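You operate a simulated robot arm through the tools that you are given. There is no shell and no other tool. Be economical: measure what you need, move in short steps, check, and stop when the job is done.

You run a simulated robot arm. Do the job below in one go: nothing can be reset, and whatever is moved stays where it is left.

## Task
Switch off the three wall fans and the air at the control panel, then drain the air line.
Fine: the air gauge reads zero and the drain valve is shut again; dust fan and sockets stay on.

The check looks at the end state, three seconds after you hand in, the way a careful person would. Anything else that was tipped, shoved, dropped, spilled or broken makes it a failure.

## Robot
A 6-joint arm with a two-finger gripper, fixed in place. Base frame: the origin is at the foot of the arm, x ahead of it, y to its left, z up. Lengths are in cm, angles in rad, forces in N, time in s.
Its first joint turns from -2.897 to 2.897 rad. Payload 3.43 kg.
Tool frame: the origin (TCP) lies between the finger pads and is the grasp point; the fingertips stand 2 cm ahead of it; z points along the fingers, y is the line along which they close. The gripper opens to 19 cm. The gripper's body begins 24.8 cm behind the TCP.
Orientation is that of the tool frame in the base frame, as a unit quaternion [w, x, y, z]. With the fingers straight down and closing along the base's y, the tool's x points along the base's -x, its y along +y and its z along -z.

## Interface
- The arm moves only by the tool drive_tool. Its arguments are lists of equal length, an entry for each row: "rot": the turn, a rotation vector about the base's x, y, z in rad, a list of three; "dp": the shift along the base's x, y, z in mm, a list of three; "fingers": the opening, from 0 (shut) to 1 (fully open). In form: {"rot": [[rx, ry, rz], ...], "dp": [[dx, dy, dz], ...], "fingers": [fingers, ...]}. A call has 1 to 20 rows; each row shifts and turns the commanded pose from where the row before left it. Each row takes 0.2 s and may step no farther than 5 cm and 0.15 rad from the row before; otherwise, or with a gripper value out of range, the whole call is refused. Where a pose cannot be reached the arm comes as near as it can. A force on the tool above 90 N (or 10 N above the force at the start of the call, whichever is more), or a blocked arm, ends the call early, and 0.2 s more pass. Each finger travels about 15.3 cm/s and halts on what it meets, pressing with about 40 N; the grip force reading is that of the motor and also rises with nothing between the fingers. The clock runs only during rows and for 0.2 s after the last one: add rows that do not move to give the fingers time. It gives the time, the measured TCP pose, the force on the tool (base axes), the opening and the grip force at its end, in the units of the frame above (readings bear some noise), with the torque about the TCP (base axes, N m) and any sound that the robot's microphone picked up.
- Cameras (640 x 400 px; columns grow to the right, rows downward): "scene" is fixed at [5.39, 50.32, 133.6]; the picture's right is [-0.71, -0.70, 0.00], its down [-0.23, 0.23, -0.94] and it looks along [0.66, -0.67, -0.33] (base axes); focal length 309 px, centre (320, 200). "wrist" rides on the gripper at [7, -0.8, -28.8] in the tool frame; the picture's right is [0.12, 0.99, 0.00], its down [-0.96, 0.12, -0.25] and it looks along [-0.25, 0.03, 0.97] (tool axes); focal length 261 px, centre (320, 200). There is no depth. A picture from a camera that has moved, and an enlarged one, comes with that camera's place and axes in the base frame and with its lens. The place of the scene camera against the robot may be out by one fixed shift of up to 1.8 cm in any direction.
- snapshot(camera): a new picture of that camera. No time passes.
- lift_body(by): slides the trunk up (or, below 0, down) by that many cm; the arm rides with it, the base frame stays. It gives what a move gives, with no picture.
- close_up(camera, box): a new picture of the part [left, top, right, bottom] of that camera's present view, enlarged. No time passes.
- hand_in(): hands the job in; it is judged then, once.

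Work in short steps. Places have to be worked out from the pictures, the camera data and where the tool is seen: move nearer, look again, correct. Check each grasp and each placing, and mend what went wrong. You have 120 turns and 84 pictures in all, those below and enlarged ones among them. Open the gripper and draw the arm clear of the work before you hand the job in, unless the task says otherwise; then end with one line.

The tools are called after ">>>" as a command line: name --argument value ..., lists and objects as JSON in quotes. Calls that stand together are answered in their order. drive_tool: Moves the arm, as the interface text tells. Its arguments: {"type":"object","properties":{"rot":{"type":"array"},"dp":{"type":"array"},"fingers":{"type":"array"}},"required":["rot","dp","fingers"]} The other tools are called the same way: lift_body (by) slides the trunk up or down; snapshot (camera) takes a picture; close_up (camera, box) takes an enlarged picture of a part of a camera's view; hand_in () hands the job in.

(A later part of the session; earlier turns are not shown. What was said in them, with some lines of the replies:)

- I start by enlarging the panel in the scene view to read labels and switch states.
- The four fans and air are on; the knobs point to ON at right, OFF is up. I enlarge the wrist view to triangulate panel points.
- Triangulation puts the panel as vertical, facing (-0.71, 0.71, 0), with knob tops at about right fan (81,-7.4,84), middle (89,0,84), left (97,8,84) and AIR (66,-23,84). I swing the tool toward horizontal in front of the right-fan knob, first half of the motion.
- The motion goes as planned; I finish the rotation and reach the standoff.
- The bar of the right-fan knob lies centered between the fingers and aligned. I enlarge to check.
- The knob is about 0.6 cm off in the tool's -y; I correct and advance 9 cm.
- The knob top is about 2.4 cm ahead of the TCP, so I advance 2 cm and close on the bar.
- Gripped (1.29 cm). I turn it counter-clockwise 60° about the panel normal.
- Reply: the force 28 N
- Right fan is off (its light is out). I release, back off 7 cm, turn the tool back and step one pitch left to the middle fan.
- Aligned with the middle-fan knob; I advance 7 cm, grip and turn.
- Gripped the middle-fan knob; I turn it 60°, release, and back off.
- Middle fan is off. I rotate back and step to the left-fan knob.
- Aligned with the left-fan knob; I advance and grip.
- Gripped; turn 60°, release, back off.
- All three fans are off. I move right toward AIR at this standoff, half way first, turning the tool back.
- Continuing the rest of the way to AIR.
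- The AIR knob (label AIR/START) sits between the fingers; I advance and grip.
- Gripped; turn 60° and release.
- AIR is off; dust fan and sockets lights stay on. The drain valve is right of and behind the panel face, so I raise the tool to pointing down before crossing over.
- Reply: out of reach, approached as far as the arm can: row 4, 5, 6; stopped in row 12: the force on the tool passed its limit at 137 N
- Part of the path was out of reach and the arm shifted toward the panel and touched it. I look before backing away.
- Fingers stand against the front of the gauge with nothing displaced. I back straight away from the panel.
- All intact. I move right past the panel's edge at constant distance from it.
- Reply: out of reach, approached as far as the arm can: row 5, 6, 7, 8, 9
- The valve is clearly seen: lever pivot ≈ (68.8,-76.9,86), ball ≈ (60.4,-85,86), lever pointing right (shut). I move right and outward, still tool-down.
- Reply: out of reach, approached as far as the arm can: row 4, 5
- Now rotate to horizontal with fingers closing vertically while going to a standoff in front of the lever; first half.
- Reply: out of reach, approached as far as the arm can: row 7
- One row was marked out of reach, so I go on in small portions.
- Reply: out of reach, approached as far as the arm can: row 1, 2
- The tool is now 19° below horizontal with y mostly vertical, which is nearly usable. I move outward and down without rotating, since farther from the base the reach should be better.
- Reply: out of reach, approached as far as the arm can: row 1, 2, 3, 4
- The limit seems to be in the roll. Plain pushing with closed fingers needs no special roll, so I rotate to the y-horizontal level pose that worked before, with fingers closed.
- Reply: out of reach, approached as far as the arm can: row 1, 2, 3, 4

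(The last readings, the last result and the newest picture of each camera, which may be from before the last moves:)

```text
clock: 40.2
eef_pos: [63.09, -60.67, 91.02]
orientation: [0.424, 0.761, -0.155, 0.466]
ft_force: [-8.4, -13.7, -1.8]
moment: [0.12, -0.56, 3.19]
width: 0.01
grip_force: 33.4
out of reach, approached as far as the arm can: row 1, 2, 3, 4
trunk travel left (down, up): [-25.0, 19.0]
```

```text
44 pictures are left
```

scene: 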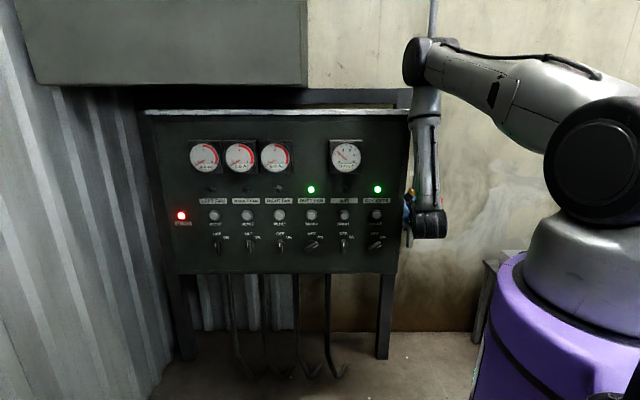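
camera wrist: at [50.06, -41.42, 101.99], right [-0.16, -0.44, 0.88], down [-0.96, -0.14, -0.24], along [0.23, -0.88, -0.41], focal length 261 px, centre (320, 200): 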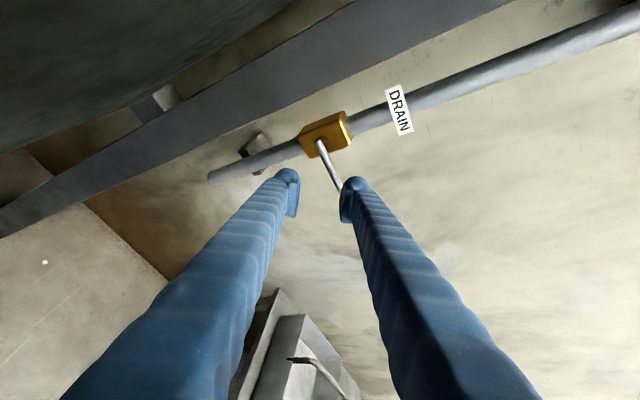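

The arm leans against something at the panel's right side. This looks like a forearm-roll limit, so I reverse the exact path to the earlier tool-down pose, where reach was good.

>>> drive_tool --rot '[[-0.0511, 0.1301, -0.0076], [-0.0511, 0.1301, -0.0076], [-0.0511, 0.1301, -0.0076], [-0.0511, 0.1301, -0.0076], [0, 0, 0], [0, 0, 0], [0, 0, 0]]' --dp '[[0, 0, 0], [0, 0, 0], [0, 0, -5], [0, 0, -5], [0, 20, 25], [0, 25, 25], [0, 25, 20]]' --fingers '[0, 0, 0, 0, 0, 0, 0]'

>>> snapshot --camera "scene"

```text
clock: 40.9
eef_pos: [61.47, -61.1, 90.86]
orientation: [0.483, 0.801, -0.063, 0.347]
ft_force: [-30.4, -6.2, 11.1]
moment: [2.77, -0.54, 7.45]
width: 0.0
grip_force: 34.6
trunk travel left (down, up): [-25.0, 19.0]
stopped in row 3: the force on the tool passed its limit at 101 N (the readings are from after the stop); the commanded pose is now the measured one
```

```text
43 pictures are left
```

scene: 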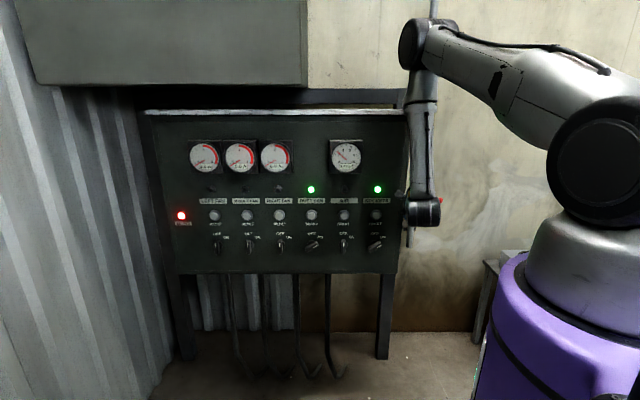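

Contact remains: I look from the wrist before retreating.

>>> snapshot --camera "wrist"

>>> close_up --camera "scene" --box '[360, 160, 460, 250]'

```text
42 pictures are left
camera wrist: at [53.03, -35.4, 102.99], right [-0.34, -0.5, 0.8], down [-0.89, -0.08, -0.44], along [0.28, -0.86, -0.41], focal length 261 px, centre (320, 200)
```

wrist: 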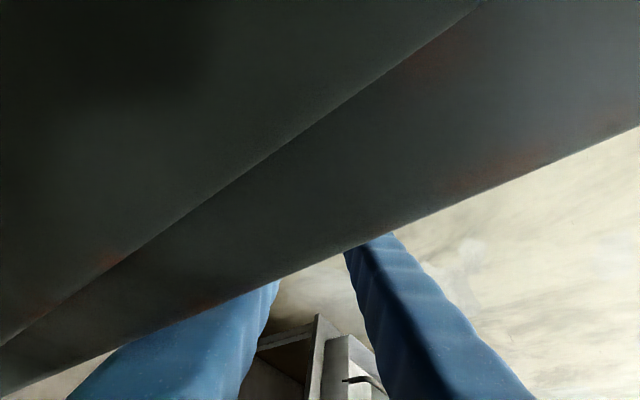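

```text
4.44 times, centred on (410, 205) of scene
camera zoom: at [5.39, 50.32, 133.6], right [-0.71, -0.7, 0.0], down [-0.23, 0.23, -0.94], along [0.66, -0.67, -0.33], focal length 1374 px, centre (-80, 178)
```

zoom: 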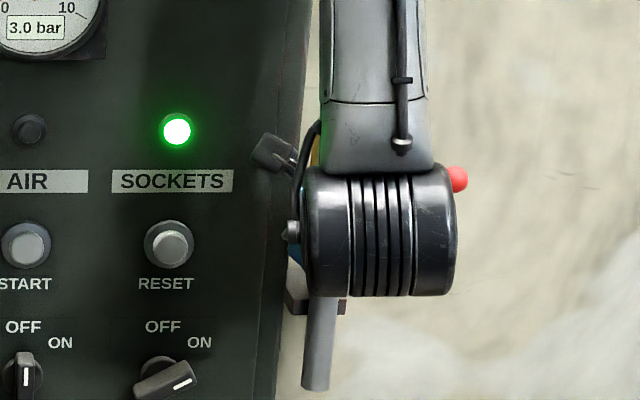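

The fingers press on the panel's right side. I back out along the tool axis with a slight shift right.

>>> drive_tool --rot '[[0, 0, 0], [0, 0, 0], [0, 0, 0], [0, 0, 0]]' --dp '[[-8, 2, 3], [-12, 8, 4], [-14, 12, 5], [-14, 14, 5]]' --fingers '[0, 0, 0, 0]'

>>> snapshot --camera "wrist"

```text
clock: 41.9
eef_pos: [57.59, -57.27, 92.39]
orientation: [0.482, 0.801, -0.061, 0.35]
ft_force: [0.3, 0.6, 0.8]
moment: [0.02, -0.01, -0.03]
width: 0.01
grip_force: 33.7
trunk travel left (down, up): [-25.0, 19.0]
```

```text
40 pictures are left
camera wrist: at [48.84, -31.67, 104.55], right [-0.34, -0.5, 0.8], down [-0.89, -0.09, -0.44], along [0.29, -0.86, -0.41], focal length 261 px, centre (320, 200)
```

wrist: 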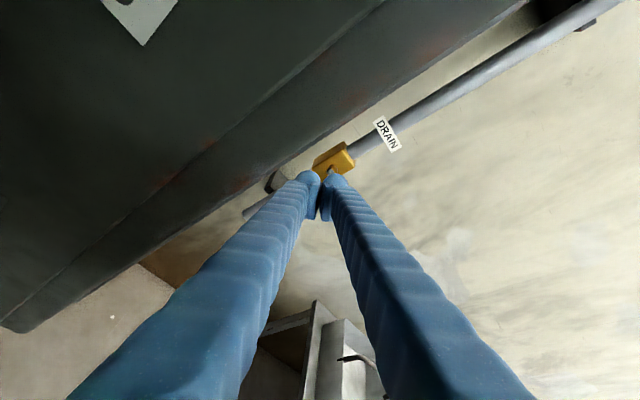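

Free, with pipe, valve and panel intact. I go up and right while pitching the tool to 45° below horizontal.

>>> drive_tool --rot '[[0, 0, 0], [0.117, -0.0431, -0.0334], [0.117, -0.0431, -0.0334], [0.117, -0.0431, -0.0334], [0.117, -0.0431, -0.0334]]' --dp '[[-18, 10, 18], [-18, 0, 18], [-18, -5, 18], [-18, -5, 18], [-18, -8, 18]]' --fingers '[0, 0, 0, 0, 0]'

>>> snapshot --camera "scene"

```text
clock: 43.1
eef_pos: [51.39, -54.72, 101.99]
orientation: [0.31, 0.851, -0.243, 0.347]
ft_force: [-0.8, 0.1, 0.2]
moment: [0.02, 0.0, 0.06]
width: 0.0
grip_force: 33.3
out of reach, approached as far as the arm can: row 4, 5
trunk travel left (down, up): [-25.0, 19.0]
```

```text
39 pictures are left
```

scene: 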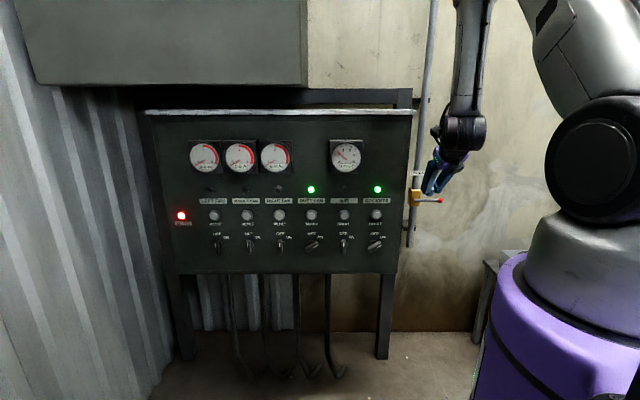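

I complete the pitch and move outward to bring the wrist to a larger radius.

>>> drive_tool --rot '[[0.117, -0.0431, -0.0334], [0.117, -0.0431, -0.0334], [0.117, -0.0431, -0.0334], [0, 0, 0], [0, 0, 0], [0, 0, 0], [0, 0, 0]]' --dp '[[0, -10, 0], [0, -20, 0], [0, -20, 0], [0, -20, 5], [0, -20, 5], [0, -20, 5], [0, 0, 0]]' --fingers '[0, 0, 0, 0, 0, 0, 0]'

>>> snapshot --camera "scene"

>>> snapshot --camera "wrist"

```text
clock: 44.7
eef_pos: [60.21, -59.96, 107.01]
orientation: [0.174, 0.853, -0.368, 0.327]
ft_force: [-0.4, -0.3, -0.1]
moment: [-0.02, -0.01, -0.02]
width: 0.0
grip_force: 34.5
out of reach, approached as far as the arm can: row 1, 2, 3, 4, 5, 6
trunk travel left (down, up): [-25.0, 19.0]
```

```text
38 pictures are left
```

scene: 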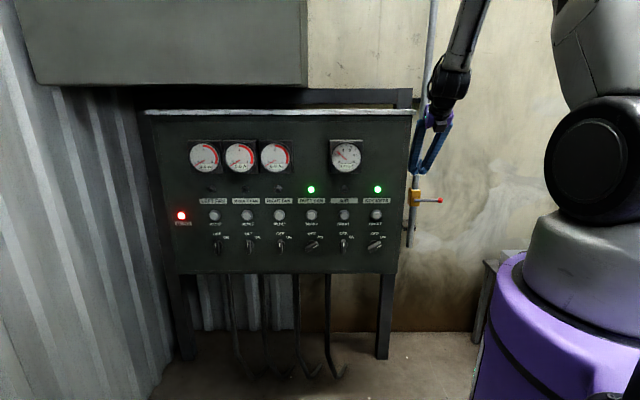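

```text
37 pictures are left
camera wrist: at [52.15, -47.57, 132.54], right [-0.68, -0.72, 0.14], down [-0.69, 0.55, -0.47], along [0.27, -0.41, -0.87], focal length 261 px, centre (320, 200)
```

wrist: 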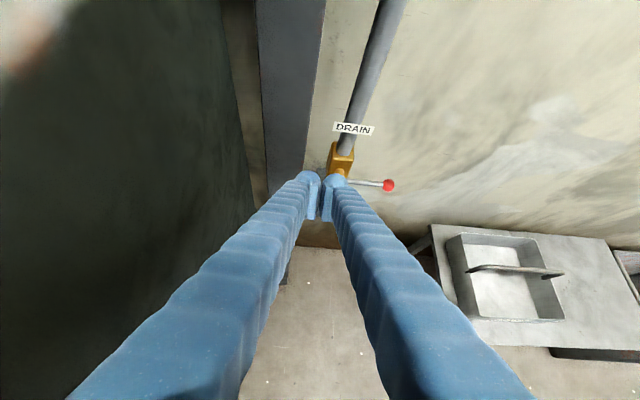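

The arm sits at a forearm-roll limit in this branch. To unwind it, I turn the tilted tool clockwise about the vertical (outward → right → inward), keeping clear of the panel; first half.

>>> drive_tool --rot '[[0, 0, -0.14], [0, 0, -0.14], [0, 0, -0.14], [0, 0, -0.14], [0, 0, -0.14], [0, 0, -0.14]]' --dp '[[-16, 4, 4], [-16, 4, 4], [-16, 4, 4], [-16, 4, 4], [-16, 4, 4], [-16, 4, 4]]' --fingers '[0, 0, 0, 0, 0, 0]'

>>> snapshot --camera "scene"

```text
clock: 45.7
eef_pos: [53.32, -59.2, 107.84]
orientation: [0.244, 0.743, -0.557, 0.28]
ft_force: [-28.0, -23.4, -7.0]
moment: [2.75, -4.84, 5.42]
width: 0.0
grip_force: 34.3
trunk travel left (down, up): [-25.0, 19.0]
stopped in row 4: the force on the tool passed its limit at 106 N (the readings are from after the stop); the commanded pose is now the measured one
```

```text
36 pictures are left
```

scene: 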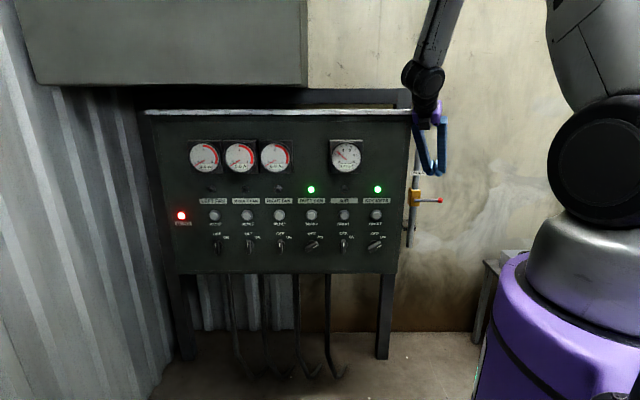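

The gripper body touched the panel's edge; I move straight right, away from it.

>>> drive_tool --rot '[[0, 0, 0], [0, 0, 0], [0, 0, 0], [0, 0, 0], [0, 0, 0]]' --dp '[[-8, -8, 0], [-18, -15, 0], [-20, -12, 0], [-20, -12, 0], [-20, -12, 0]]' --fingers '[0, 0, 0, 0, 0]'

>>> snapshot --camera "scene"

```text
clock: 46.9
eef_pos: [45.23, -64.69, 107.96]
orientation: [0.244, 0.744, -0.555, 0.28]
ft_force: [-0.4, 0.0, 0.4]
moment: [-0.02, -0.03, 0.04]
width: 0.0
grip_force: 33.9
trunk travel left (down, up): [-25.0, 19.0]
```

```text
35 pictures are left
```

scene: 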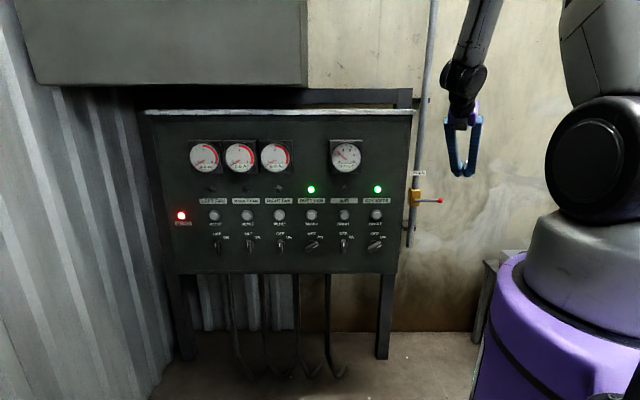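

Clear and fully reachable now. I continue the clockwise turn.

>>> drive_tool --rot '[[0, 0, -0.14], [0, 0, -0.14], [0, 0, -0.14], [0, 0, -0.14], [0, 0, -0.14], [0, 0, -0.14], [0, 0, -0.14], [0, 0, -0.14]]' --dp '[[-22, -8, 0], [-22, -5, 0], [-22, 0, 0], [-22, 0, 0], [-22, 0, 0], [-22, 0, 0], [-22, 5, 0], [-22, 8, 0]]' --fingers '[0, 0, 0, 0, 0, 0, 0, 0]'

>>> snapshot --camera "scene"

```text
clock: 48.7
eef_pos: [27.75, -64.31, 108.11]
orientation: [-0.356, -0.335, 0.865, -0.108]
ft_force: [0.4, -0.1, 0.7]
moment: [0.0, -0.02, 0.0]
width: 0.0
grip_force: 34.2
trunk travel left (down, up): [-25.0, 19.0]
```

```text
34 pictures are left
```

scene: 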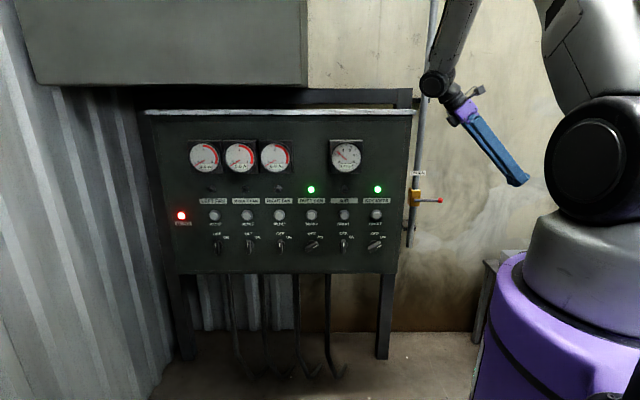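

Working well. Next the rest of the turn, until the tool tilts inward.

>>> drive_tool --rot '[[0, 0, -0.1375], [0, 0, -0.1375], [0, 0, -0.1375], [0, 0, -0.1375], [0, 0, -0.1375], [0, 0, -0.1375], [0, 0, -0.1375], [0, 0, -0.1375]]' --dp '[[-10, 15, 0], [-10, 18, 0], [-5, 20, 0], [0, 20, 0], [0, 22, 0], [0, 22, 0], [5, 22, 0], [5, 22, 0]]' --fingers '[0, 0, 0, 0, 0, 0, 0, 0]'

>>> snapshot --camera "scene"

```text
clock: 50.5
eef_pos: [26.47, -48.56, 107.82]
orientation: [-0.359, 0.167, 0.913, 0.093]
ft_force: [0.6, 0.4, -0.5]
moment: [-0.04, -0.01, -0.01]
width: 0.0
grip_force: 34.2
trunk travel left (down, up): [-25.0, 19.0]
```

```text
33 pictures are left
```

scene: 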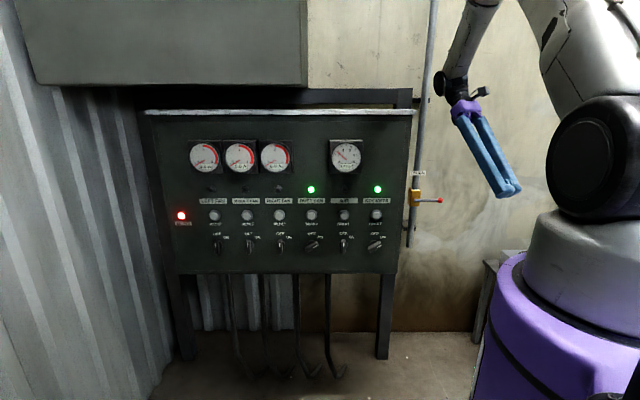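

Now the roll is unwound. I pitch the tool back through vertical to outward 45°, moving out toward the valve; first half.

>>> drive_tool --rot '[[-0.0743, -0.1062, -0.0299], [-0.0743, -0.1062, -0.0299], [-0.0743, -0.1062, -0.0299], [-0.0743, -0.1062, -0.0299], [-0.0743, -0.1062, -0.0299], [-0.0743, -0.1062, -0.0299]]' --dp '[[24, -22, 0], [24, -22, 0], [24, -22, 0], [24, -22, 0], [24, -22, 0], [24, -22, 0]]' --fingers '[0, 0, 0, 0, 0, 0]'

>>> snapshot --camera "scene"

```text
clock: 51.9
eef_pos: [40.36, -61.51, 108.11]
orientation: [-0.004, 0.282, 0.959, -0.03]
ft_force: [-0.4, 0.4, 0.0]
moment: [0.01, -0.06, 0.0]
width: 0.0
grip_force: 34.2
trunk travel left (down, up): [-25.0, 19.0]
```

```text
32 pictures are left
```

scene: 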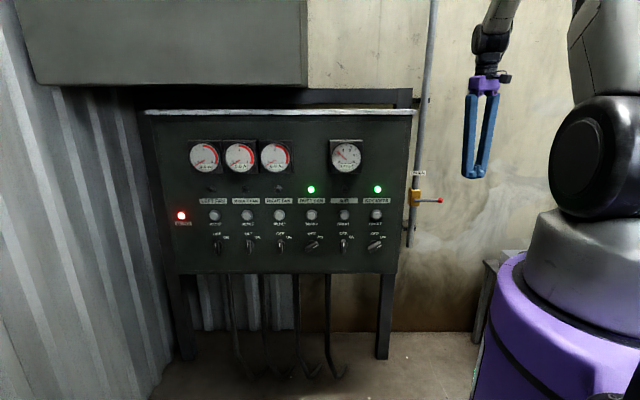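

Tool vertical with no reach trouble; I continue to the outward 45° pitch.

>>> drive_tool --rot '[[-0.0743, -0.1062, -0.0299], [-0.0743, -0.1062, -0.0299], [-0.0743, -0.1062, -0.0299], [-0.0743, -0.1062, -0.0299], [-0.0743, -0.1062, -0.0299], [-0.0743, -0.1062, -0.0299]]' --dp '[[25, -22, -8], [25, -22, -8], [25, -22, -8], [25, -22, -8], [25, -22, -8], [25, -22, -8]]' --fingers '[0, 0, 0, 0, 0, 0]'

>>> snapshot --camera "scene"

>>> snapshot --camera "wrist"

```text
clock: 53.5
eef_pos: [54.08, -63.52, 99.55]
orientation: [0.267, 0.232, 0.933, -0.066]
ft_force: [-1.0, -0.1, 0.0]
moment: [0.01, 0.0, 0.06]
width: 0.02
grip_force: 34.5
out of reach, approached as far as the arm can: row 5, 6
trunk travel left (down, up): [-25.0, 19.0]
stopped in row 6: the arm was blocked; the commanded pose is now the measured one
```

```text
31 pictures are left
```

scene: 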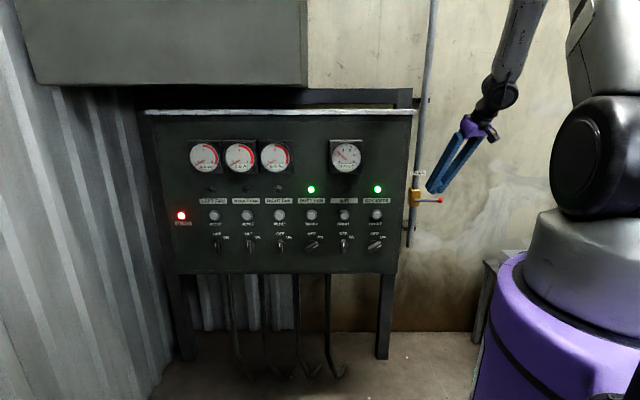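

```text
30 pictures are left
camera wrist: at [34.95, -54.52, 120.3], right [0.37, 0.93, -0.06], down [0.66, -0.22, 0.72], along [0.65, -0.31, -0.69], focal length 261 px, centre (320, 200)
```

wrist: 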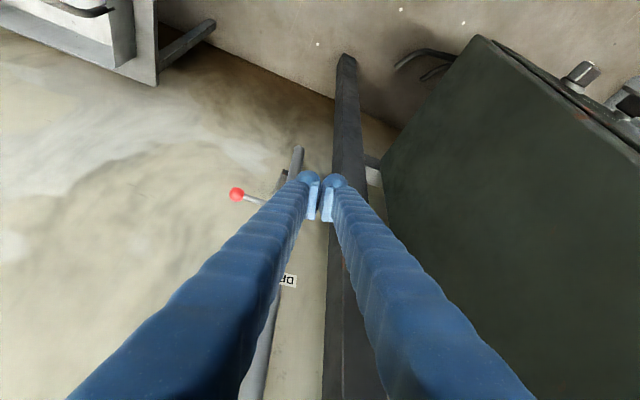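

Here the hand is nearly aligned with the forearm and limited again. Continuing the same clockwise sense past "inward" to "left" gives a horizontal approach from the right, clear of the panel. I first return to the inward tilt.

>>> drive_tool --rot '[[0.0743, 0.1062, 0.0299], [0.0743, 0.1062, 0.0299], [0.0743, 0.1062, 0.0299], [0.0743, 0.1062, 0.0299], [0.0743, 0.1062, 0.0299], [0.0743, 0.1062, 0.0299], [0.0743, 0.1062, 0.0299], [0.0743, 0.1062, 0.0299], [0.0743, 0.1062, 0.0299]]' --dp '[[-27, 5, 9], [-27, 5, 9], [-27, 5, 9], [-27, 10, 9], [-27, 10, 9], [-27, 10, 9], [-27, 15, 9], [-27, 15, 9], [-27, 15, 9]]' --fingers '[0, 0, 0, 0, 0, 0, 0, 0, 0]'

>>> snapshot --camera "scene"

```text
clock: 55.5
eef_pos: [29.95, -54.48, 107.67]
orientation: [-0.265, 0.128, 0.94, 0.172]
ft_force: [0.0, -0.3, -0.5]
moment: [0.04, -0.02, 0.02]
width: 0.0
grip_force: 34.1
trunk travel left (down, up): [-25.0, 19.0]
```

```text
29 pictures are left
```

scene: 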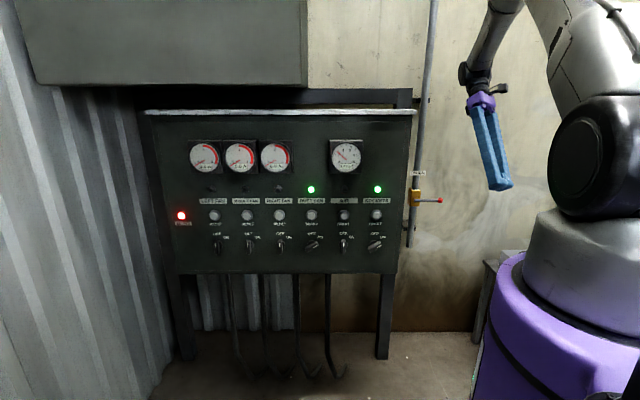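

I continue the clockwise turn toward pointing left, with the wrist kept back and right.

>>> drive_tool --rot '[[0, 0, -0.14], [0, 0, -0.14], [0, 0, -0.14], [0, 0, -0.14], [0, 0, -0.14], [0, 0, -0.14], [0, 0, -0.14]]' --dp '[[5, 11, 0], [5, 11, 0], [5, 11, 0], [5, 11, 0], [5, 11, 0], [5, 11, 0], [5, 0, 0]]' --fingers '[0, 0, 0, 0, 0, 0, 0]'

>>> snapshot --camera "scene"

```text
clock: 57.1
eef_pos: [33.32, -48.02, 107.75]
orientation: [-0.151, 0.557, 0.769, 0.275]
ft_force: [-0.4, 0.1, -0.3]
moment: [-0.04, -0.05, -0.03]
width: 0.01
grip_force: 34.1
trunk travel left (down, up): [-25.0, 19.0]
```

```text
28 pictures are left
```

scene: 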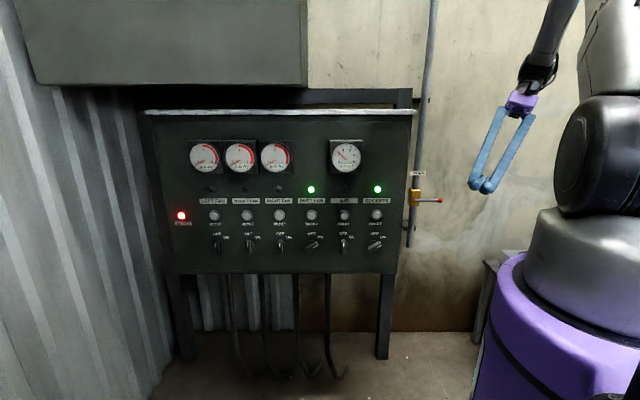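

Continuing.

>>> drive_tool --rot '[[0, 0, -0.14], [0, 0, -0.14], [0, 0, -0.14], [0, 0, -0.14], [0, 0, -0.14], [0, 0, -0.14], [0, 0, -0.14]]' --dp '[[12, -8, 0], [14, -10, 0], [14, -12, 0], [14, -14, 0], [14, -14, 0], [14, -14, 0], [14, -14, 0]]' --fingers '[0, 0, 0, 0, 0, 0, 0]'

>>> snapshot --camera "scene"

```text
clock: 58.7
eef_pos: [43.03, -56.44, 107.62]
orientation: [-0.005, 0.853, 0.419, 0.313]
ft_force: [0.1, -1.0, -0.3]
moment: [-0.02, 0.01, -0.03]
width: 0.0
grip_force: 34.2
trunk travel left (down, up): [-25.0, 19.0]
```

```text
27 pictures are left
```

scene: 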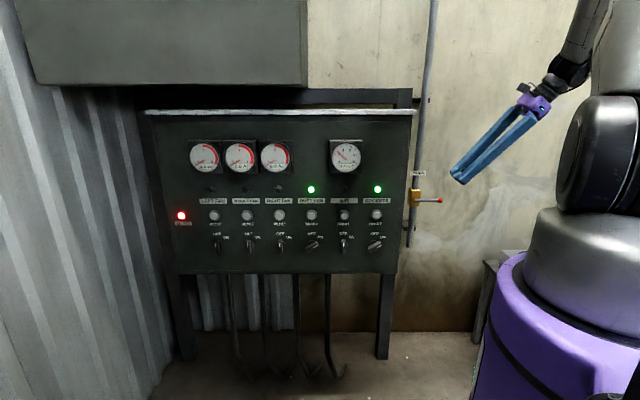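

Good so far. Now I level the tool to horizontal, heading about -22°, with fingers closing vertically, going to a standoff 14 cm before the lever.

>>> drive_tool --rot '[[-0.0994, -0.0865, -0.0203], [-0.0994, -0.0865, -0.0203], [-0.0994, -0.0865, -0.0203], [-0.0994, -0.0865, -0.0203], [-0.0994, -0.0865, -0.0203]]' --dp '[[7, -21, -18], [7, -21, -18], [7, -21, -18], [7, -21, -18], [7, -21, -18]]' --fingers '[0.1, 0.2, 0.25, 0.25, 0.25]'

>>> snapshot --camera "scene"

```text
clock: 59.9
eef_pos: [46.32, -67.09, 98.66]
orientation: [0.308, 0.761, 0.429, 0.376]
ft_force: [-0.2, 0.0, -0.5]
moment: [-0.03, 0.05, -0.05]
width: 4.75
grip_force: 0.1
trunk travel left (down, up): [-25.0, 19.0]
```

```text
26 pictures are left
```

scene: 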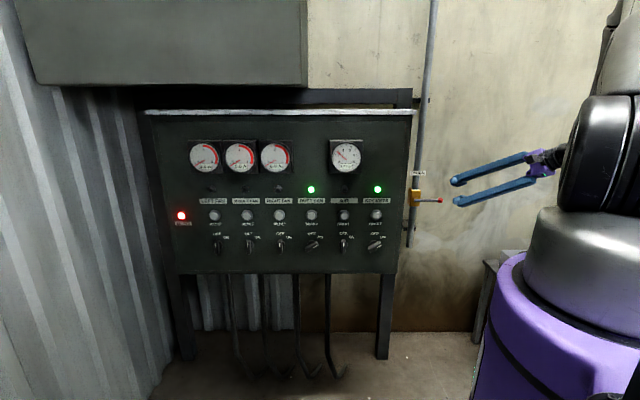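

Excellent, no reach warnings. Remaining half.

>>> drive_tool --rot '[[-0.0994, -0.0865, -0.0203], [-0.0994, -0.0865, -0.0203], [-0.0994, -0.0865, -0.0203], [-0.0994, -0.0865, -0.0203], [-0.0994, -0.0865, -0.0203]]' --dp '[[7, -20, -25], [7, -20, -25], [7, -20, -25], [7, -20, -25], [7, -20, -25]]' --fingers '[0.25, 0.25, 0.25, 0.25, 0.25]'

>>> snapshot --camera "scene"

>>> snapshot --camera "wrist"

```text
clock: 61.1
eef_pos: [49.87, -77.17, 86.1]
orientation: [0.587, 0.585, 0.395, 0.396]
ft_force: [-0.7, -0.5, 0.5]
moment: [0.06, 0.07, 0.0]
width: 4.75
grip_force: 0.1
trunk travel left (down, up): [-25.0, 19.0]
```

```text
25 pictures are left
```

scene: 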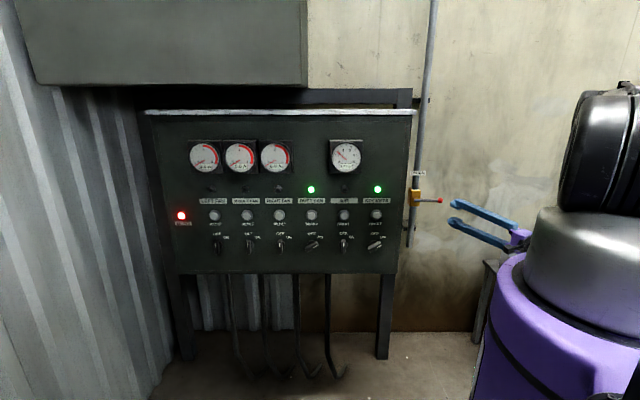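

```text
24 pictures are left
camera wrist: at [25.79, -59.97, 85.14], right [0.04, 0.11, 0.99], down [-0.59, -0.8, 0.12], along [0.81, -0.59, 0.03], focal length 261 px, centre (320, 200)
```

wrist: 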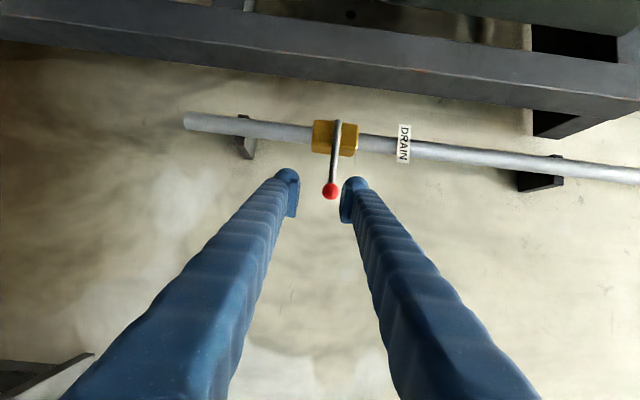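

The lever lies between the fingers; refined: pivot ≈ (69.7,-75.7,87.7), ball ≈ (61.6,-83.8,87.7). I advance to about 6 cm short and re-check.

>>> drive_tool --rot '[[0, 0, 0], [0, 0, 0], [0, 0, 0], [0, 0, 0]]' --dp '[[20, -5, 5], [22, -5, 5], [22, -5, 5], [21, -5, 0]]' --fingers '[0.25, 0.25, 0.25, 0.25]'

>>> snapshot --camera "wrist"

```text
clock: 62.1
eef_pos: [58.59, -79.06, 87.75]
orientation: [0.587, 0.586, 0.395, 0.396]
ft_force: [0.8, -0.3, -0.1]
moment: [-0.02, 0.01, -0.03]
width: 4.75
grip_force: 0.1
trunk travel left (down, up): [-25.0, 19.0]
```

```text
23 pictures are left
camera wrist: at [34.48, -61.77, 86.75], right [0.04, 0.11, 0.99], down [-0.59, -0.8, 0.11], along [0.81, -0.59, 0.03], focal length 261 px, centre (320, 200)
```

wrist: 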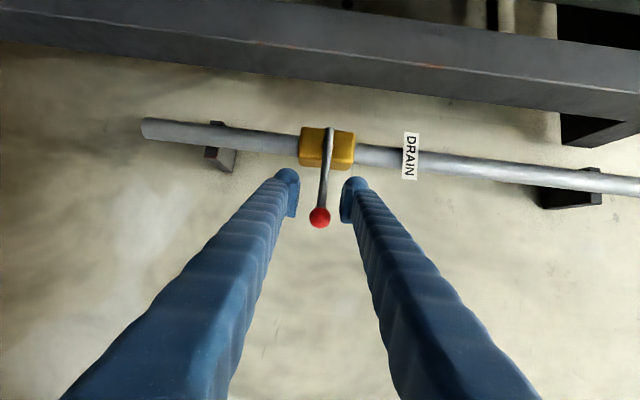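

Lever is centered within the grip corridor, about 5.5 cm ahead. I advance 5 cm in small steps and look.

>>> drive_tool --rot '[[0, 0, 0], [0, 0, 0], [0, 0, 0], [0, 0, 0]]' --dp '[[12, -5, 1], [12, -5, 1], [12, -5, 1], [11, -4, 0]]' --fingers '[0.25, 0.25, 0.25, 0.25]'

>>> close_up --camera "wrist" --box '[220, 110, 420, 260]'

```text
clock: 63.1
eef_pos: [63.05, -81.09, 87.99]
orientation: [0.586, 0.586, 0.396, 0.396]
ft_force: [0.0, -0.8, 0.5]
moment: [-0.02, 0.02, -0.01]
width: 4.76
grip_force: 0.0
trunk travel left (down, up): [-25.0, 19.0]
```

```text
2.67 times, centred on (320, 185) of wrist
camera zoom: at [39.15, -63.84, 87.13], right [0.04, 0.11, 0.99], down [-0.59, -0.8, 0.11], along [0.81, -0.59, 0.03], focal length 695 px, centre (320, 240)
```

zoom: 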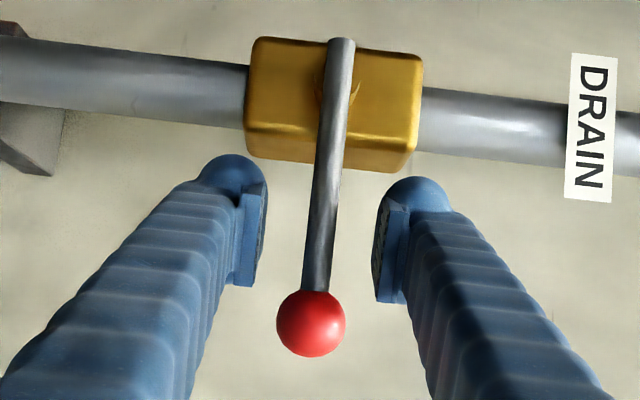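

The rod is between the pads, short of the ball. I close the fingers gently.

>>> drive_tool --rot '[[0, 0, 0], [0, 0, 0], [0, 0, 0], [0, 0, 0]]' --dp '[[0, 0, 1], [0, 0, 0], [0, 0, 0], [0, 0, 0]]' --fingers '[0.15, 0.08, 0.03, 0.03]'

>>> close_up --camera "wrist" --box '[220, 110, 420, 260]'

```text
clock: 64.1
eef_pos: [63.23, -80.86, 87.96]
orientation: [0.586, 0.586, 0.396, 0.396]
ft_force: [5.0, 8.0, -2.9]
moment: [-0.15, 0.04, -0.11]
width: 0.68
grip_force: 24.9
trunk travel left (down, up): [-25.0, 19.0]
```

```text
2.67 times, centred on (320, 185) of wrist
camera zoom: at [39.24, -63.73, 87.16], right [0.04, 0.11, 0.99], down [-0.59, -0.8, 0.11], along [0.81, -0.59, 0.03], focal length 695 px, centre (320, 240)
```

zoom: 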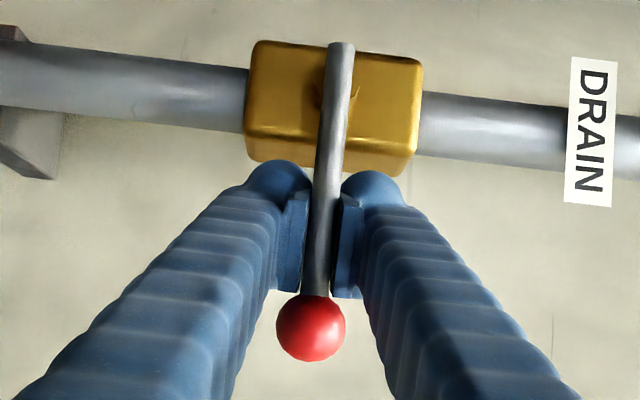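

Gripped. I try turning the lever downward by 0.2 rad about its pivot.

>>> drive_tool --rot '[[0.0707, -0.0707, 0], [0.0707, -0.0707, 0]]' --dp '[[0.3, 0.3, -8.5], [0.9, 0.9, -8.4]]' --fingers '[0.03, 0.03]'

>>> close_up --camera "wrist" --box '[220, 110, 420, 260]'

```text
clock: 64.7
eef_pos: [63.33, -80.7, 86.43]
orientation: [0.57, 0.595, 0.324, 0.464]
ft_force: [19.1, 0.7, 6.2]
moment: [-0.02, -0.45, -0.07]
width: 0.94
grip_force: 4.0
trunk travel left (down, up): [-25.0, 19.0]
```

```text
2.67 times, centred on (320, 185) of wrist
camera zoom: at [39.43, -63.31, 84.59], right [-0.1, -0.03, 0.99], down [-0.59, -0.8, -0.08], along [0.8, -0.6, 0.06], focal length 695 px, centre (320, 240)
```

zoom: 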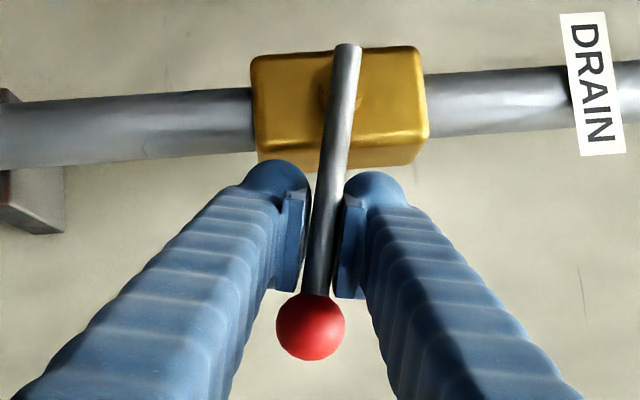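

The lever moves freely downward. I continue along the arc, rotating about the tool axis.

>>> drive_tool --rot '[[0.1205, -0.0488, 0], [0.1205, -0.0488, 0], [0.1205, -0.0488, 0], [0.1205, -0.0488, 0], [0.1205, -0.0488, 0]]' --dp '[[2.1, 2.1, -10.7], [3.0, 3.0, -10.3], [3.9, 3.9, -9.6], [4.8, 4.8, -8.8], [5.5, 5.5, -7.9]]' --fingers '[0.03, 0.03, 0.03, 0.03, 0.03]'

>>> snapshot --camera "wrist"

>>> close_up --camera "scene" --box '[320, 130, 460, 250]'

```text
clock: 65.9
eef_pos: [65.13, -79.06, 82.37]
orientation: [0.407, 0.673, 0.1, 0.609]
ft_force: [0.8, -11.9, 46.7]
moment: [1.68, -1.43, 0.08]
width: 0.88
grip_force: 42.8
trunk travel left (down, up): [-25.0, 19.0]
```

```text
19 pictures are left
camera wrist: at [41.13, -61.9, 85.01], right [-0.33, -0.57, 0.75], down [-0.49, -0.58, -0.65], along [0.81, -0.59, -0.09], focal length 261 px, centre (320, 200)
```

wrist: 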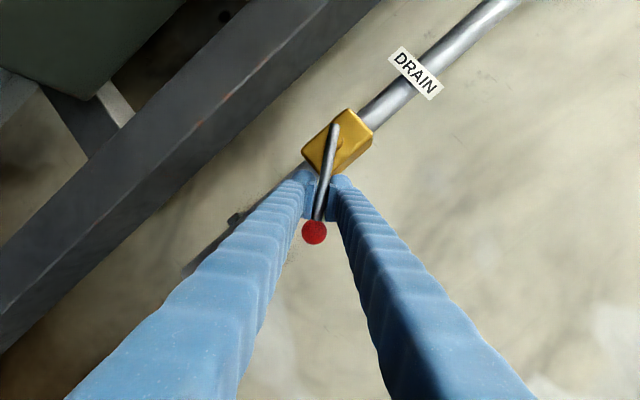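

```text
3.33 times, centred on (390, 190) of scene
camera zoom: at [5.39, 50.32, 133.6], right [-0.71, -0.7, 0.0], down [-0.23, 0.23, -0.94], along [0.66, -0.67, -0.33], focal length 1031 px, centre (87, 233)
```

zoom: 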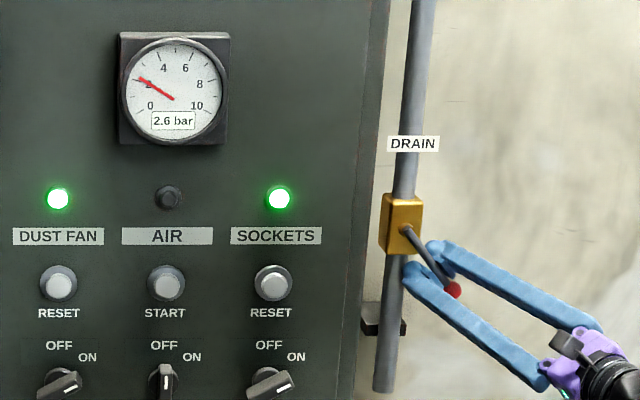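

The gauge falls already (2.6 bar). I hold here and let it drain.

>>> drive_tool --rot '[[0, 0, 0], [0, 0, 0], [0, 0, 0], [0, 0, 0], [0, 0, 0], [0, 0, 0], [0, 0, 0], [0, 0, 0], [0, 0, 0], [0, 0, 0], [0, 0, 0], [0, 0, 0], [0, 0, 0], [0, 0, 0], [0, 0, 0], [0, 0, 0], [0, 0, 0], [0, 0, 0], [0, 0, 0], [0, 0, 0]]' --dp '[[0, 0, 1], [0, 0, 1], [0, 0, 0], [0, 0, 0], [0, 0, 0], [0, 0, 0], [0, 0, 0], [0, 0, 0], [0, 0, 0], [0, 0, 0], [0, 0, 0], [0, 0, 0], [0, 0, 0], [0, 0, 0], [0, 0, 0], [0, 0, 0], [0, 0, 0], [0, 0, 0], [0, 0, 0], [0, 0, 0]]' --fingers '[0.03, 0.03, 0.03, 0.03, 0.03, 0.03, 0.03, 0.03, 0.03, 0.03, 0.03, 0.03, 0.03, 0.03, 0.03, 0.03, 0.03, 0.03, 0.03, 0.03]'

>>> close_up --camera "scene" --box '[320, 130, 460, 250]'

```text
clock: 70.1
eef_pos: [65.16, -78.88, 82.38]
orientation: [0.405, 0.675, 0.101, 0.609]
ft_force: [10.3, -22.8, 39.4]
moment: [1.95, -0.9, -0.15]
width: 0.98
grip_force: 44.0
trunk travel left (down, up): [-25.0, 19.0]
```

```text
3.33 times, centred on (390, 190) of scene
camera zoom: at [5.39, 50.32, 133.6], right [-0.71, -0.7, 0.0], down [-0.23, 0.23, -0.94], along [0.66, -0.67, -0.33], focal length 1031 px, centre (87, 233)
```

zoom: 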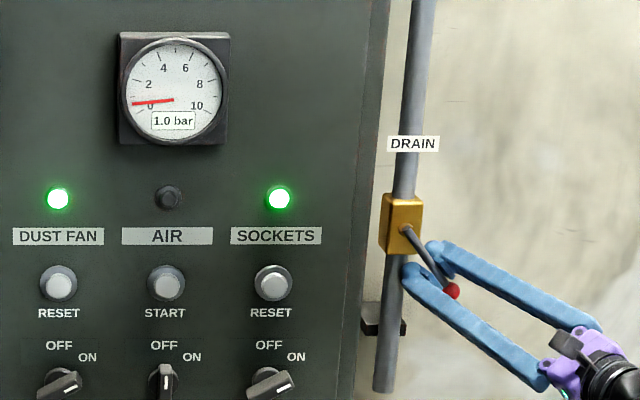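

Down to 1.0 bar; I wait on.

>>> drive_tool --rot '[[0, 0, 0], [0, 0, 0], [0, 0, 0], [0, 0, 0], [0, 0, 0], [0, 0, 0], [0, 0, 0], [0, 0, 0], [0, 0, 0], [0, 0, 0], [0, 0, 0], [0, 0, 0], [0, 0, 0], [0, 0, 0], [0, 0, 0], [0, 0, 0], [0, 0, 0], [0, 0, 0], [0, 0, 0], [0, 0, 0]]' --dp '[[0, 0, 0], [0, 0, 0], [0, 0, 0], [0, 0, 0], [0, 0, 0], [0, 0, 0], [0, 0, 0], [0, 0, 0], [0, 0, 0], [0, 0, 0], [0, 0, 0], [0, 0, 0], [0, 0, 0], [0, 0, 0], [0, 0, 0], [0, 0, 0], [0, 0, 0], [0, 0, 0], [0, 0, 0], [0, 0, 0]]' --fingers '[0.03, 0.03, 0.03, 0.03, 0.03, 0.03, 0.03, 0.03, 0.03, 0.03, 0.03, 0.03, 0.03, 0.03, 0.03, 0.03, 0.03, 0.03, 0.03, 0.03]'

>>> drive_tool --rot '[[0, 0, 0], [0, 0, 0], [0, 0, 0], [0, 0, 0], [0, 0, 0], [0, 0, 0], [0, 0, 0], [0, 0, 0], [0, 0, 0], [0, 0, 0], [0, 0, 0], [0, 0, 0], [0, 0, 0], [0, 0, 0], [0, 0, 0], [0, 0, 0], [0, 0, 0], [0, 0, 0], [0, 0, 0], [0, 0, 0]]' --dp '[[0, 0, 0], [0, 0, 0], [0, 0, 0], [0, 0, 0], [0, 0, 0], [0, 0, 0], [0, 0, 0], [0, 0, 0], [0, 0, 0], [0, 0, 0], [0, 0, 0], [0, 0, 0], [0, 0, 0], [0, 0, 0], [0, 0, 0], [0, 0, 0], [0, 0, 0], [0, 0, 0], [0, 0, 0], [0, 0, 0]]' --fingers '[0.03, 0.03, 0.03, 0.03, 0.03, 0.03, 0.03, 0.03, 0.03, 0.03, 0.03, 0.03, 0.03, 0.03, 0.03, 0.03, 0.03, 0.03, 0.03, 0.03]'

>>> close_up --camera "scene" --box '[320, 130, 460, 250]'

```text
clock: 74.3
eef_pos: [65.1, -78.92, 82.29]
orientation: [0.405, 0.675, 0.101, 0.609]
ft_force: [10.4, -16.4, 40.9]
moment: [2.12, -0.34, -0.27]
width: 1.01
grip_force: 43.5
trunk travel left (down, up): [-25.0, 19.0]
```

```text
clock: 78.5
eef_pos: [65.16, -78.95, 82.37]
orientation: [0.404, 0.675, 0.102, 0.608]
ft_force: [7.6, -13.9, 40.6]
moment: [2.11, -0.45, -0.27]
width: 1.02
grip_force: 44.3
trunk travel left (down, up): [-25.0, 19.0]
```

```text
3.33 times, centred on (390, 190) of scene
camera zoom: at [5.39, 50.32, 133.6], right [-0.71, -0.7, 0.0], down [-0.23, 0.23, -0.94], along [0.66, -0.67, -0.33], focal length 1031 px, centre (87, 233)
```

zoom: 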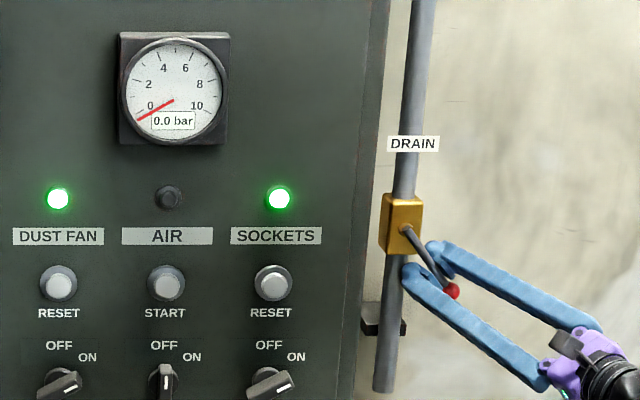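

Zero bar. I reverse the arc to shut the valve.

>>> drive_tool --rot '[[-0.1205, 0.0488, 0], [-0.1205, 0.0488, 0], [-0.1205, 0.0488, 0], [-0.1205, 0.0488, 0], [-0.1205, 0.0488, 0], [-0.0707, 0.0707, 0], [-0.0707, 0.0707, 0], [0, 0, 0]]' --dp '[[-5.5, -5.5, 5.9], [-4.8, -4.8, 8.8], [-3.9, -3.9, 9.6], [-3.0, -3.0, 10.3], [-2.1, -2.1, 10.7], [-0.9, -0.9, 8.4], [-0.3, -0.3, 8.5], [0, 0, 2]]' --fingers '[0.03, 0.03, 0.03, 0.03, 0.03, 0.03, 0.03, 0.03]'

>>> close_up --camera "scene" --box '[320, 130, 460, 250]'

>>> close_up --camera "wrist" --box '[220, 110, 420, 260]'

```text
clock: 80.3
eef_pos: [63.32, -80.83, 87.93]
orientation: [0.586, 0.586, 0.396, 0.395]
ft_force: [3.7, 8.0, -2.1]
moment: [-0.06, 0.04, -0.45]
width: 0.71
grip_force: 11.7
trunk travel left (down, up): [-25.0, 19.0]
```

```text
3.33 times, centred on (390, 190) of scene
camera zoom: at [5.39, 50.32, 133.6], right [-0.71, -0.7, 0.0], down [-0.23, 0.23, -0.94], along [0.66, -0.67, -0.33], focal length 1031 px, centre (87, 233)
```

zoom: 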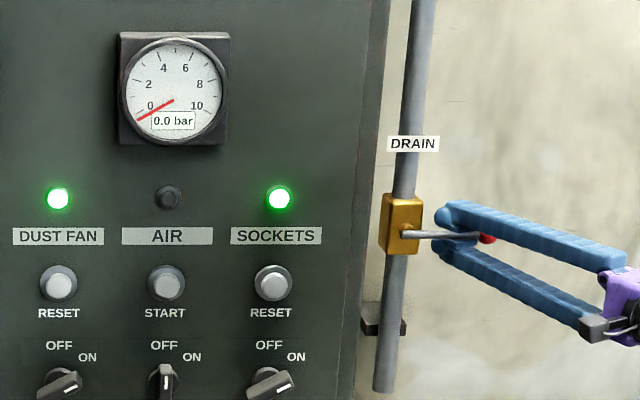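

```text
2.67 times, centred on (320, 185) of wrist
camera zoom: at [39.17, -63.62, 87.22], right [0.05, 0.11, 0.99], down [-0.59, -0.8, 0.12], along [0.81, -0.59, 0.03], focal length 695 px, centre (320, 240)
```

zoom: 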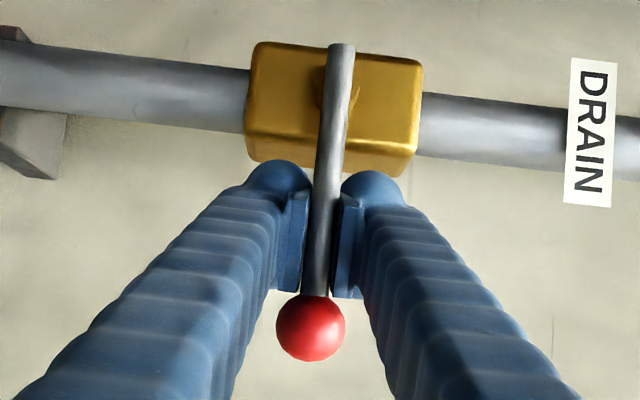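

Lever looks back at its original horizontal place. I nudge 4 mm upward to make sure it is at its stop.

>>> drive_tool --rot '[[-0.03, 0.03, 0], [0, 0, 0]]' --dp '[[0, 0, 4], [0, 0, 0]]' --fingers '[0.03, 0.03]'

>>> drive_tool --rot '[[0, 0, 0], [0, 0, 0], [0, 0, 0], [0, 0, 0]]' --dp '[[0, 0, -2], [0, 0, 0], [0, 0, 0], [0, 0, 0]]' --fingers '[0.1, 0.2, 0.25, 0.25]'

>>> close_up --camera "wrist" --box '[220, 110, 420, 260]'

```text
clock: 80.9
eef_pos: [63.29, -80.65, 88.5]
orientation: [0.586, 0.584, 0.412, 0.381]
ft_force: [5.9, 20.5, -18.5]
moment: [0.34, -0.66, -0.57]
width: 1.46
grip_force: 7.4
trunk travel left (down, up): [-25.0, 19.0]
```

```text
clock: 81.9
eef_pos: [63.15, -81.08, 88.49]
orientation: [0.589, 0.582, 0.41, 0.381]
ft_force: [1.1, 0.2, 0.6]
moment: [-0.02, 0.0, -0.02]
width: 4.75
grip_force: 0.1
trunk travel left (down, up): [-25.0, 19.0]
```

```text
2.67 times, centred on (320, 185) of wrist
camera zoom: at [39.05, -63.83, 87.77], right [0.07, 0.14, 0.99], down [-0.59, -0.8, 0.16], along [0.81, -0.59, 0.02], focal length 695 px, centre (320, 240)
```

zoom: 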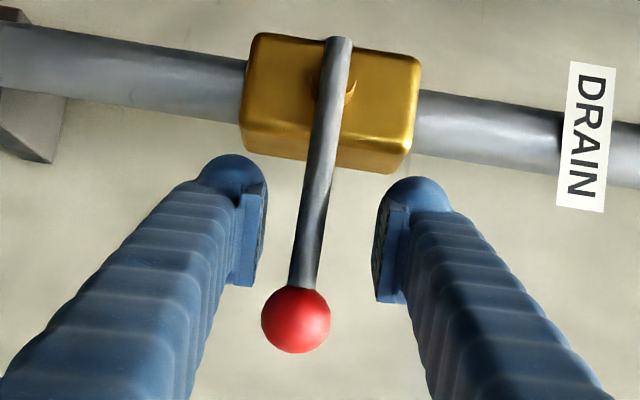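

Released; the lever stands perpendicular to the pipe (shut). I back straight out along the tool axis.

>>> drive_tool --rot '[[0, 0, 0], [0, 0, 0], [0, 0, 0], [0, 0, 0], [0, 0, 0], [0, 0, 0]]' --dp '[[-12, 5, -2], [-18, 7, 0], [-25, 10, 0], [-30, 12, 0], [-30, 12, 0], [-30, 12, 0]]' --fingers '[0.25, 0.25, 0.25, 0.25, 0.3, 0.4]'

>>> snapshot --camera "scene"

>>> close_up --camera "scene" --box '[320, 130, 460, 250]'

>>> close_up --camera "scene" --box '[160, 130, 400, 260]'

```text
clock: 83.3
eef_pos: [48.53, -75.18, 88.31]
orientation: [0.589, 0.583, 0.409, 0.382]
ft_force: [0.1, 0.1, 0.2]
moment: [0.03, 0.01, 0.01]
width: 7.58
grip_force: 0.0
trunk travel left (down, up): [-25.0, 19.0]
```

```text
12 pictures are left
```

scene: 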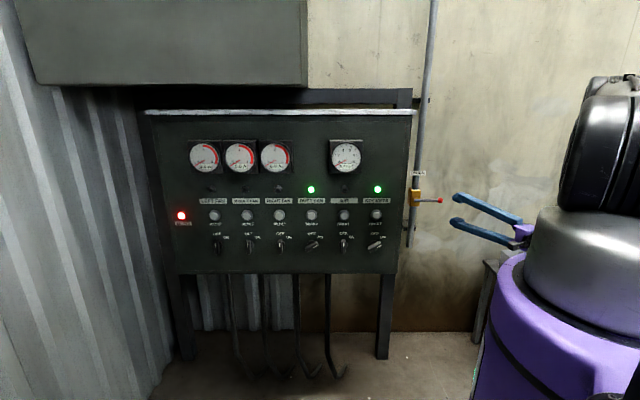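

```text
3.33 times, centred on (390, 190) of scene
camera zoom: at [5.39, 50.32, 133.6], right [-0.71, -0.7, 0.0], down [-0.23, 0.23, -0.94], along [0.66, -0.67, -0.33], focal length 1031 px, centre (87, 233)
```

zoom: 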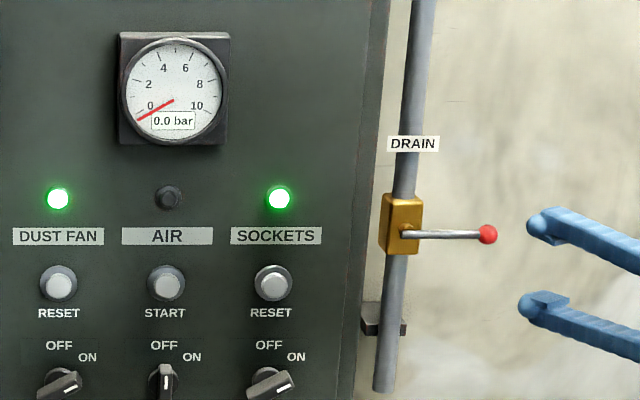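

```text
2.67 times, centred on (280, 195) of scene
camera zoom: at [5.39, 50.32, 133.6], right [-0.71, -0.7, 0.0], down [-0.23, 0.23, -0.94], along [0.66, -0.67, -0.33], focal length 825 px, centre (427, 213)
```

zoom: 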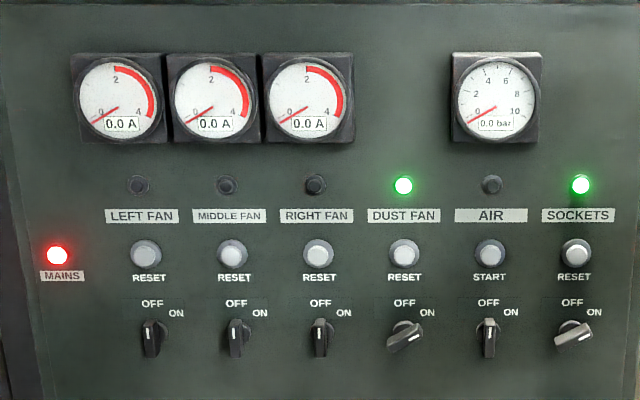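

All checks hold: fans and AIR are off, dust fan and sockets are on, the gauge reads 0.0 bar, the lever is back exactly at its shut position, and the arm is clear with the gripper open. I hand in.

>>> hand_in

```text
The job is handed in.
```

The three wall fans and the air are off, the air gauge reads 0.0 bar, the drain valve is shut again, and the dust fan and sockets are still on; the arm bumped the air gauge and panel edge on the way (up to 137 N), but the pictures show nothing moved or damaged.
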